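You operate a simulated robot arm through the tools that you are given. There is no shell and no other tool. Be economical: measure what you need, move in short steps, check, and stop when the job is done.

Carry out the task below with a simulated robot arm. There is one attempt and no reset: what you move stays moved.

JOB
Stack the soap box marked "OAT" from the top of the dressing table on top of the soap box marked "rose".

The check looks at the end state, three seconds after you hand in, the way a careful person would. Anything else that was tipped, shoved, dropped, spilled or broken makes it a failure.

ROBOT AND FRAMES
A 5-joint arm with a two-finger parallel gripper, fixed in place. Base frame: the origin is at the foot of the arm, x ahead of it, y to its left, z up; the work surface is at about z = 0. Units: m, degrees, N and s.
With the tool pointing down near the work surface it reaches from about 0.26 to 0.68 m from the base axis. Its first joint turns from -66.0 to 66.0 degrees. The tool tilts only in the upright plane through the base axis and itself; it spins freely about its own axis. Payload 2.9 kg.
The TCP is the grasp point between the finger pads, 0.03 m short of the fingertips. In the tool frame z runs along the fingers and y along their closing line. The gripper opens to 0.11 m. The fingers are 0.02 m wide and 0.01 m thick; the gripper's body (0.048 by 0.112 m) begins 0.055 m behind the TCP.
Orientation is told as [roll, pitch, yaw] about the base's x, y, z axes, in that order, counted from this pose: with the fingers straight down and closing along the base's y, the tool's x points along the base's -x, its y along +y and its z along -z.

CONTROLS
- The arm moves only by the tool nudge_tool. Its argument "rows" is a list of rows, each a list of 3 entries, a list of its own where there are three numbers: the shift along the base's x, y, z in m, then the turn, a rotation vector about the base's x, y, z in degrees, then the opening, from 0 (shut) to 1 (fully open). In form: [[[x, y, z], [rx, ry, rz], claw], ...]. A call has 1 to 12 rows; each row is the pose to reach, as a shift and turn from the pose commanded when the call began. Rows are played at 5 a second. More than 0.05 m and 8.6 degrees between two rows, or a gripper value outside its range, and nothing of the call is played. Where a pose cannot be reached the arm comes as near as it can. A force on the tool above 40 N (or 10 N above the force at the start of the call, whichever is more), or a blocked arm, ends the call early, and 0.2 s more pass. Each finger travels about 0.108 m/s and halts on what it meets, pressing with about 36 N; the grip force reading is that of the motor and also rises with nothing between the fingers. The clock runs only during rows and for 0.2 s after the last one: add rows that repeat a pose to give the fingers time. The reply holds the time, the measured pose of the TCP, the force on the tool along the base axes, the opening and the grip force, in the units named above and with some noise.
- Cameras (640 x 400 px; columns grow to the right, rows downward): "scene" is fixed at [0.0439, -0.4733, 0.5863]; the picture's right is [0.58, -0.81, 0.00], its down [-0.60, -0.43, -0.68] and it looks along [0.55, 0.40, -0.74] (base axes); focal length 355 px, centre (320, 200). "wrist" rides on the gripper at [0.072, 0.017, -0.103] in the tool frame; the picture's right is [-0.23, 0.97, 0.00], its down [-0.76, -0.18, -0.62] and it looks along [-0.61, -0.14, 0.78] (tool axes); focal length 222 px, centre (320, 200). There is no depth. A picture from a camera that has moved, and an enlarged one, comes with that camera's place and axes in the base frame and with its lens.
- camera(camera): a new picture of that camera. No time passes.
- zoom(camera, box): a new picture of the part [left, top, right, bottom] of that camera's present view, enlarged. No time passes.
- sign_off(): hands the job in; it is judged then, once.

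Go step by step. Nothing tells you positions but the pictures and the camera data: compare them with the known pose of the tool, close in by small moves and look again before you grip or let go. The budget is 90 turns and 46 pictures, counting those below and the enlarged ones. Unless the task says otherwise, let go and move clear before handing in, and close with one line.

The tools are called after ">>>" as a command line: name --argument value ..., lists and objects as JSON in quotes. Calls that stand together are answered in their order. nudge_tool: Moves the arm, as the interface text tells. Its arguments: {"type":"object","properties":{"rows":{"type":"array"}},"required":["rows"]} The other tools are called the same way: camera (camera) takes a picture; zoom (camera, box) takes an enlarged picture of a part of a camera's view; sign_off () hands the job in.

At the start:

```text
time_s: 0.0
tcp_pos: [0.2661, -0.2476, 0.2819]
orientation: [0.0, 0.0, 0.0]
force: [0.5, 0.2, 0.1]
width: 0.1099
grip_force: 0.0
```

scene: 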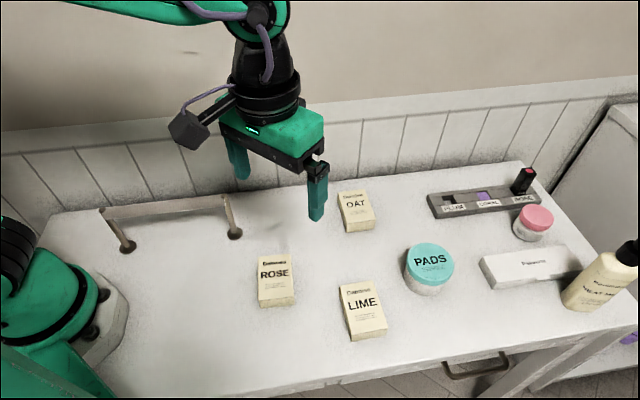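
wrist: 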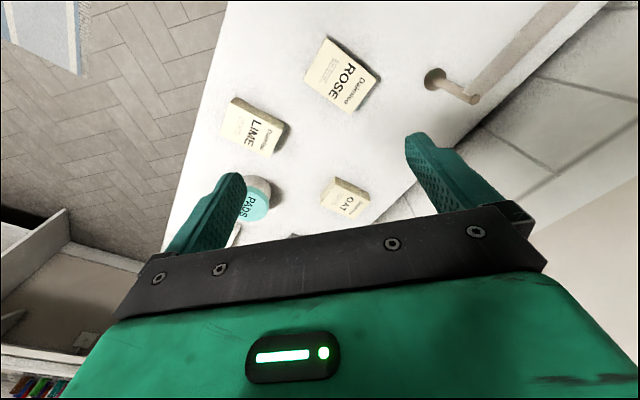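

I see three soap boxes (OAT at the back, ROSE nearest the arm and LIME) lying on the table. I'll zoom in on them to measure before moving.

>>> zoom --camera "scene" --box '[240, 170, 400, 270]'

>>> zoom --camera "scene" --box '[230, 240, 390, 340]'

```text
4.00 times, centred on (320, 220) of scene
camera zoom: at [0.0439, -0.4733, 0.5863], right [0.58, -0.81, 0.0], down [-0.6, -0.43, -0.68], along [0.55, 0.4, -0.74], focal length 1421 px, centre (320, 120)
```

zoom: 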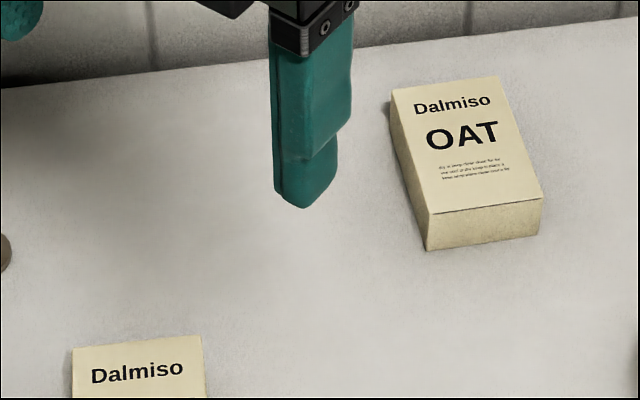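

```text
4.00 times, centred on (310, 290) of scene
camera zoom: at [0.0439, -0.4733, 0.5863], right [0.58, -0.81, 0.0], down [-0.6, -0.43, -0.68], along [0.55, 0.4, -0.74], focal length 1421 px, centre (360, -160)
```

zoom: 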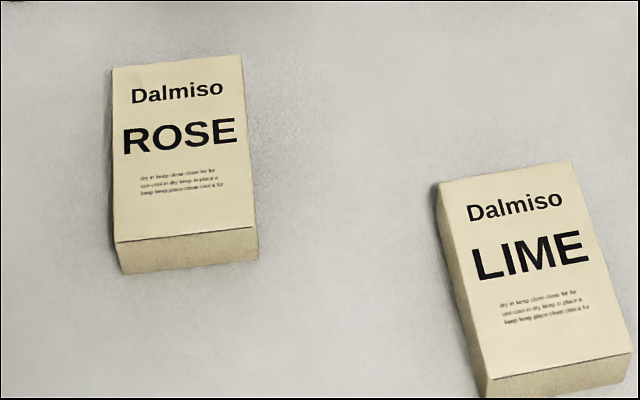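

OAT is about 0.088 x 0.058 x 0.030 m, centred near (0.492, -0.248) with its long axis at about +45°. ROSE is the same size, near (0.265, -0.218) at about +43°. I'll move above OAT with the tool turned 45° and look again.

>>> nudge_tool --rows '[[[0.038, 0, -0.015], [0, 0, 7.5], 1], [[0.076, 0, -0.03], [0, 0, 15], 1], [[0.114, 0, -0.05], [0, 0, 22.5], 1], [[0.152, 0, -0.07], [0, 0, 30], 1], [[0.19, 0, -0.09], [0, 0, 37.5], 1], [[0.226, 0, -0.11], [0, 0, 45.5], 1], [[0.226, 0, -0.13], [0, 0, 45.5], 1], [[0.226, 0, -0.13], [0, 0, 45.5], 1]]'

>>> camera --camera "wrist"

>>> camera --camera "scene"

```text
time_s: 1.8
tcp_pos: [0.493, -0.2491, 0.1527]
orientation: [0.0, 0.0, 45.6]
force: [-0.4, -0.4, 0.1]
width: 0.1101
grip_force: 0.0
```

```text
41 pictures are left
camera wrist: at [0.4285, -0.2877, 0.2552], right [-0.54, 0.84, 0.0], down [0.66, 0.42, 0.62], along [0.53, 0.33, -0.78], focal length 222 px, centre (320, 200)
```

wrist: 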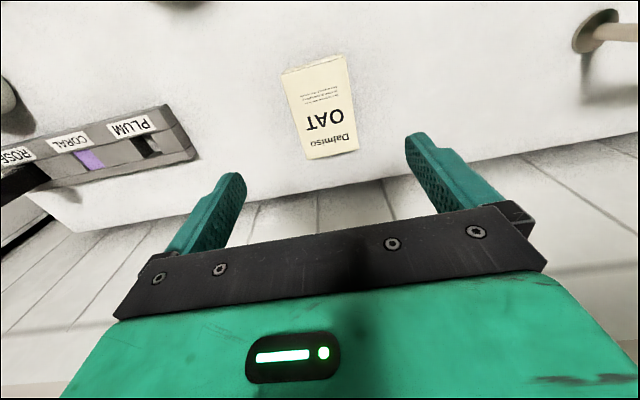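

```text
40 pictures are left
```

scene: 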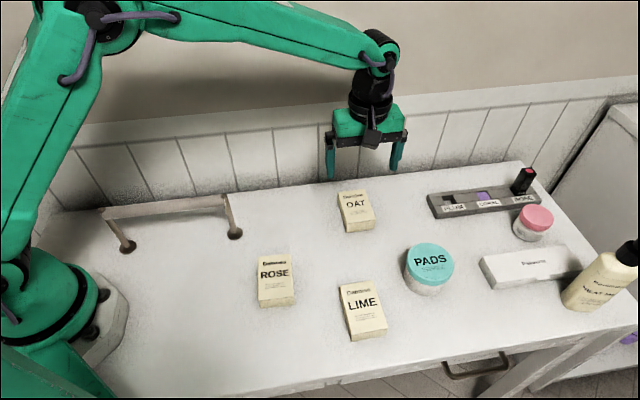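

The wrist view puts OAT's centre near (0.489, -0.247), which agrees with the scene estimate. I'll come down until the fingertips are just above the box and check.

>>> nudge_tool --rows '[[[-0.001, 0.001, -0.03], [0, 0, 0], 1], [[-0.002, 0.001, -0.06], [0, 0, 0], 1], [[-0.002, 0.001, -0.075], [0, 0, 0], 1], [[-0.002, 0.001, -0.075], [0, 0, 0], 1]]'

>>> camera --camera "wrist"

>>> zoom --camera "scene" --box '[280, 140, 440, 240]'

```text
time_s: 2.8
tcp_pos: [0.4903, -0.2461, 0.0774]
orientation: [-0.1, 0.1, 45.5]
force: [1.0, 0.7, 0.6]
width: 0.11
grip_force: 0.1
```

```text
39 pictures are left
camera wrist: at [0.4257, -0.286, 0.1799], right [-0.54, 0.84, 0.0], down [0.66, 0.42, 0.62], along [0.53, 0.33, -0.78], focal length 222 px, centre (320, 200)
```

wrist: 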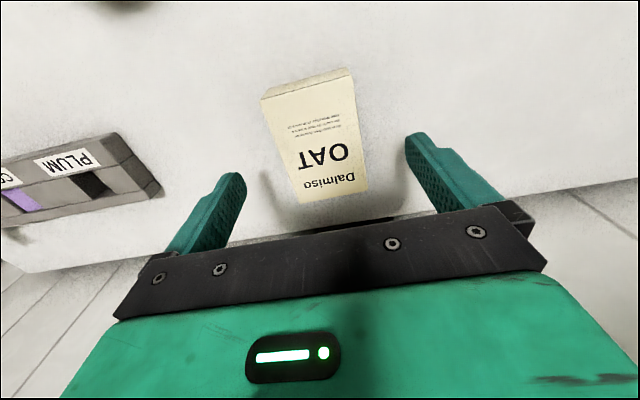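

```text
4.00 times, centred on (360, 190) of scene
camera zoom: at [0.0439, -0.4734, 0.5863], right [0.58, -0.81, 0.0], down [-0.6, -0.43, -0.68], along [0.55, 0.4, -0.74], focal length 1421 px, centre (160, 240)
```

zoom: 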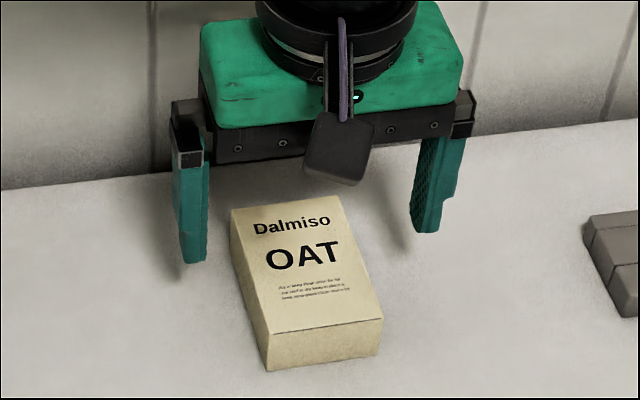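

The box is centred between the fingers and lined up with them. I'll lower to grasp height and close.

>>> nudge_tool --rows '[[[-0.001, 0, -0.02], [0, 0, 0], 1], [[-0.002, 0, -0.04], [0, 0, 0], 1], [[-0.002, 0, -0.041], [0, 0, 0], 1], [[-0.002, 0, -0.041], [0, 0, 0], 0.75], [[-0.002, 0, -0.041], [0, 0, 0], 0.6], [[-0.002, 0, -0.041], [0, 0, 0], 0.5], [[-0.002, 0, -0.041], [0, 0, 0], 0.4], [[-0.002, 0, -0.041], [0, 0, 0], 0.4], [[-0.002, 0, -0.041], [0, 0, 0], 0.4]]'

>>> camera --camera "wrist"

```text
time_s: 4.8
tcp_pos: [0.4874, -0.2462, 0.0363]
orientation: [-0.1, 0.1, 45.5]
force: [0.6, -0.3, 0.3]
width: 0.0598
grip_force: 35.8
```

```text
37 pictures are left
camera wrist: at [0.4241, -0.2861, 0.1387], right [-0.54, 0.84, 0.0], down [0.66, 0.42, 0.62], along [0.53, 0.33, -0.78], focal length 222 px, centre (320, 200)
```

wrist: 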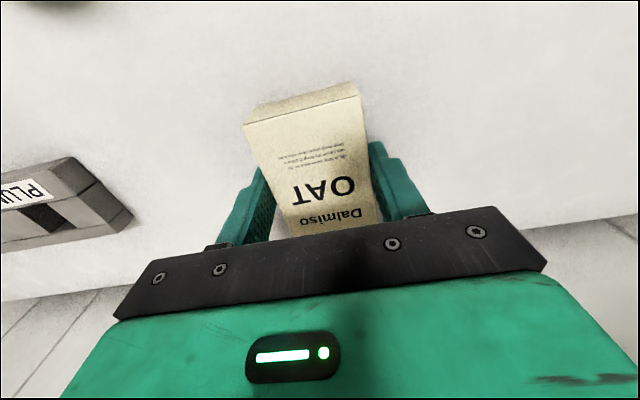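

I'm holding OAT, centred in the grip, with a width of 0.060 m. I'll lift it, carry it high toward ROSE and look.

>>> nudge_tool --rows '[[[0, 0, 0.03], [0, 0, 0], 0.4], [[0, 0, 0.065], [0, 0, 0], 0.4], [[0, 0, 0.1], [0, 0, 0], 0.4], [[-0.037, 0.005, 0.11], [0, 0, -0.5], 0.4], [[-0.074, 0.01, 0.11], [0, 0, -1], 0.4], [[-0.111, 0.014, 0.11], [0, 0, -1.5], 0.4], [[-0.148, 0.019, 0.11], [0, 0, -2], 0.4], [[-0.185, 0.023, 0.11], [0, 0, -2.5], 0.4], [[-0.222, 0.028, 0.11], [0, 0, -2.5], 0.4], [[-0.222, 0.028, 0.11], [0, 0, -2.5], 0.4]]'

>>> camera --camera "wrist"

>>> camera --camera "scene"

```text
time_s: 7.0
tcp_pos: [0.2646, -0.2194, 0.1468]
orientation: [0.1, 0.0, 42.9]
force: [0.5, 0.7, -0.3]
width: 0.0592
grip_force: 36.1
```

```text
36 pictures are left
camera wrist: at [0.2004, -0.2557, 0.2486], right [-0.5, 0.87, 0.0], down [0.68, 0.39, 0.62], along [0.54, 0.31, -0.78], focal length 222 px, centre (320, 200)
```

wrist: 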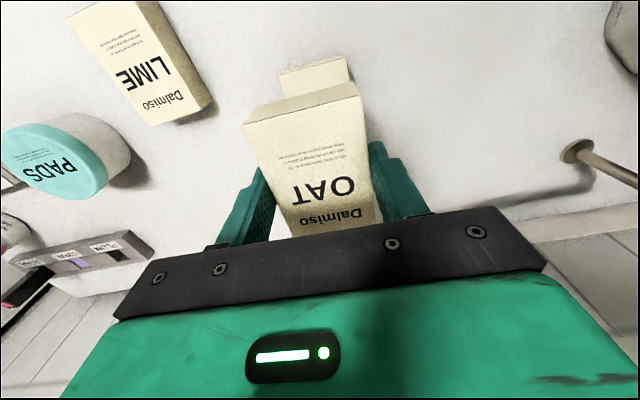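

```text
35 pictures are left
```

scene: 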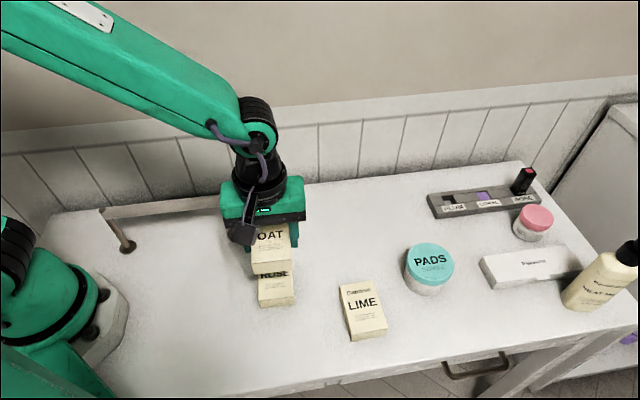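

OAT hangs roughly above ROSE. I'll lower it to a small gap and compare the edges.

>>> nudge_tool --rows '[[[0, 0, -0.03], [0, 0, 0], 0.4], [[0, 0, -0.055], [0, 0, 0], 0.4], [[0, 0, -0.07], [0, 0, 0], 0.4], [[0, 0, -0.07], [0, 0, 0], 0.4]]'

>>> zoom --camera "wrist" --box '[200, 40, 440, 190]'

>>> zoom --camera "scene" --box '[200, 220, 360, 320]'

```text
time_s: 8.0
tcp_pos: [0.2669, -0.2181, 0.0752]
orientation: [0.0, 0.0, 43.0]
force: [0.1, 0.0, -1.5]
width: 0.0595
grip_force: 35.9
```

```text
2.67 times, centred on (320, 115) of wrist
camera zoom: at [0.2009, -0.2551, 0.1784], right [-0.5, 0.87, 0.0], down [0.68, 0.39, 0.62], along [0.54, 0.31, -0.78], focal length 592 px, centre (320, 427)
```

zoom: 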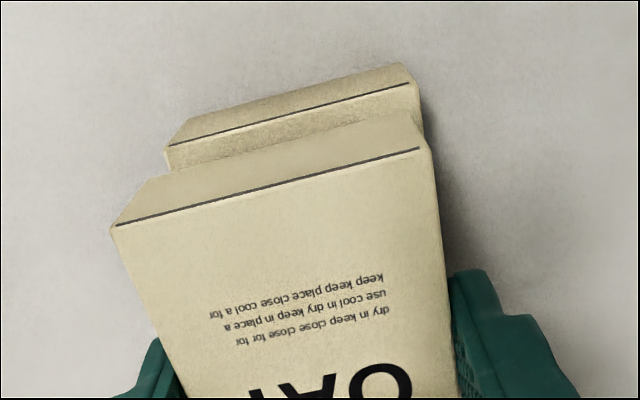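

```text
4.00 times, centred on (280, 270) of scene
camera zoom: at [0.0439, -0.4734, 0.5863], right [0.58, -0.81, 0.0], down [-0.6, -0.43, -0.68], along [0.55, 0.4, -0.74], focal length 1421 px, centre (480, -80)
```

zoom: 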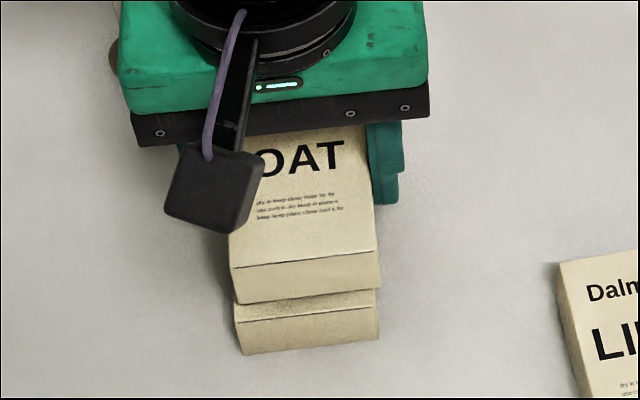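

OAT sits over ROSE to within about 3–5 mm in x, with matching yaw and a gap of about 9 mm. I'll make a small correction and lower gently.

>>> nudge_tool --rows '[[[-0.003, 0, 0], [0, 0, 0], 0.4], [[-0.003, 0, -0.003], [0, 0, 0], 0.4], [[-0.003, 0, -0.006], [0, 0, 0], 0.4], [[-0.003, 0, -0.008], [0, 0, 0], 0.4], [[-0.003, 0, -0.008], [0, 0, 0], 0.4]]'

>>> zoom --camera "scene" --box '[200, 220, 360, 320]'

>>> zoom --camera "wrist" --box '[200, 40, 440, 190]'

```text
time_s: 9.2
tcp_pos: [0.2631, -0.2183, 0.0676]
orientation: [-0.1, 0.0, 43.0]
force: [-0.3, 0.1, -1.8]
width: 0.0598
grip_force: 36.1
```

```text
4.00 times, centred on (280, 270) of scene
camera zoom: at [0.0439, -0.4734, 0.5863], right [0.58, -0.81, 0.0], down [-0.6, -0.43, -0.68], along [0.55, 0.4, -0.74], focal length 1421 px, centre (480, -80)
```

zoom: 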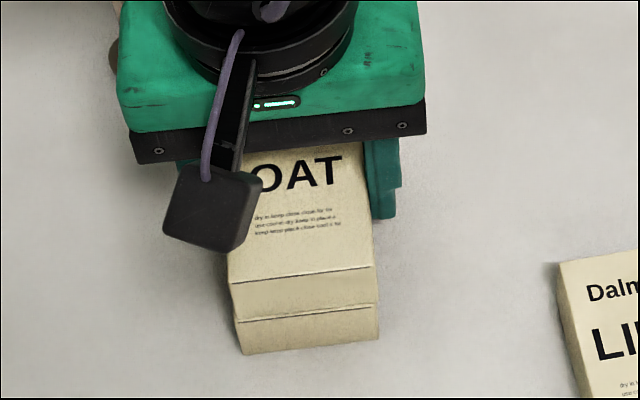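

```text
2.67 times, centred on (320, 115) of wrist
camera zoom: at [0.198, -0.2556, 0.1706], right [-0.5, 0.87, 0.0], down [0.68, 0.39, 0.62], along [0.54, 0.31, -0.78], focal length 592 px, centre (320, 427)
```

zoom: 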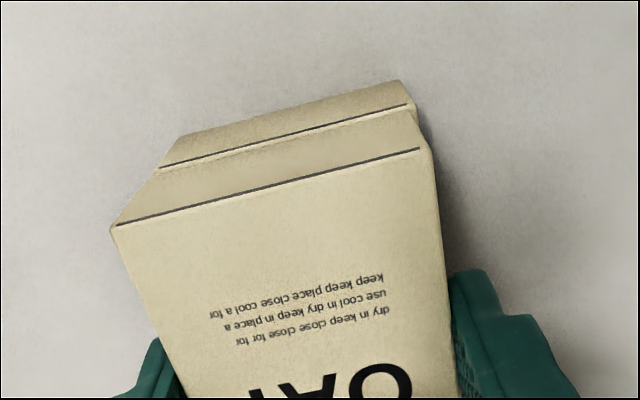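

The edges now line up and the gap is about 1 mm. I'll lower the last bit.

>>> nudge_tool --rows '[[[0, 0, -0.0007], [0, 0, 0], 0.4], [[0, 0, -0.0014], [0, 0, 0], 0.4], [[0, 0, -0.0014], [0, 0, 0], 0.4]]'

```text
time_s: 10.0
tcp_pos: [0.2632, -0.2199, 0.0681]
orientation: [-0.1, 0.0, 43.0]
force: [-5.7, 8.3, 31.6]
width: 0.0597
grip_force: 35.7
```

It has touched down, and is pressing at about 32 N. I'll ease off a little, then open slowly.

>>> nudge_tool --rows '[[[0, 0, 0.0008], [0, 0, 0], 0.4], [[0, 0, 0.001], [0, 0, 0], 0.4]]'

```text
time_s: 10.6
tcp_pos: [0.264, -0.2202, 0.067]
orientation: [-0.1, -0.1, 43.0]
force: [1.5, -2.9, 11.1]
width: 0.0594
grip_force: 36.6
```

>>> nudge_tool --rows '[[[0, 0, 0.0003], [0, 0, 0], 0.55], [[0, 0, 0.0003], [0, 0, 0], 0.6], [[0, 0, 0.0003], [0, 0, 0], 0.7], [[0, 0, 0.0003], [0, 0, 0], 0.8], [[0, 0, 0.0003], [0, 0, 0], 0.8]]'

>>> camera --camera "wrist"

```text
time_s: 11.8
tcp_pos: [0.2628, -0.2197, 0.0687]
orientation: [0.1, -0.1, 42.9]
force: [0.6, -0.1, -0.1]
width: 0.0881
grip_force: 0.1
```

```text
30 pictures are left
camera wrist: at [0.1977, -0.2554, 0.1708], right [-0.5, 0.87, 0.0], down [0.68, 0.39, 0.62], along [0.54, 0.31, -0.78], focal length 222 px, centre (320, 200)
```

wrist: 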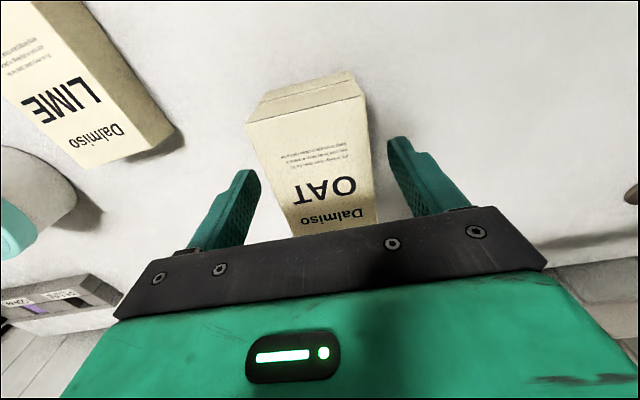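

OAT is released and resting on ROSE, and both fingers are clear of it. I'll lift straight up, then away, and check.

>>> nudge_tool --rows '[[[0, 0, 0.02], [0, 0, 0], 0.8], [[0, 0, 0.05], [0, 0, 0], 0.8], [[0, 0, 0.09], [0, 0, 0], 0.8], [[0, 0, 0.13], [0, 0, 0], 0.8], [[0.04, 0, 0.15], [0, 0, 0], 0.8], [[0.08, 0, 0.16], [0, 0, 0], 0.8], [[0.12, 0, 0.16], [0, 0, 0], 0.8], [[0.12, 0, 0.16], [0, 0, 0], 0.8]]'

>>> camera --camera "scene"

>>> zoom --camera "scene" --box '[200, 220, 360, 320]'

```text
time_s: 13.6
tcp_pos: [0.3829, -0.2191, 0.2283]
orientation: [0.0, 0.0, 43.0]
force: [-0.4, 0.2, 0.2]
width: 0.0878
grip_force: 0.0
```

```text
29 pictures are left
```

scene: 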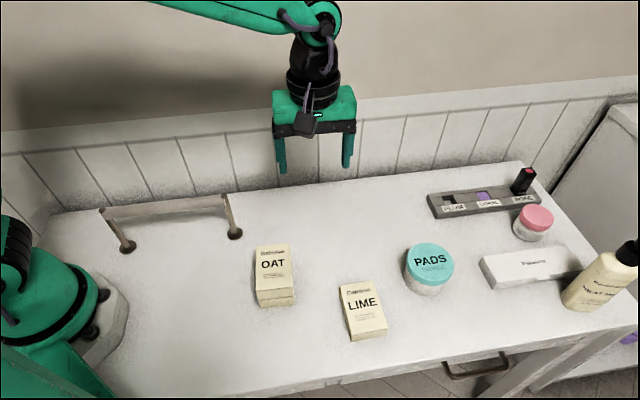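

```text
4.00 times, centred on (280, 270) of scene
camera zoom: at [0.0439, -0.4733, 0.5863], right [0.58, -0.81, 0.0], down [-0.6, -0.43, -0.68], along [0.55, 0.4, -0.74], focal length 1421 px, centre (480, -80)
```

zoom: 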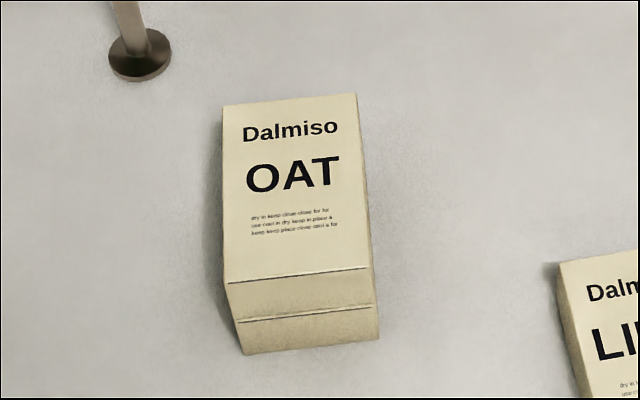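

OAT lies flat on ROSE, aligned to within a few millimetres. Nothing else has moved and the arm is clear, so I'm handing in.

>>> sign_off

```text
The job is handed in.
```

The OAT soap box is stacked on top of the ROSE box, the gripper has let go and moved clear, and nothing else looks disturbed.
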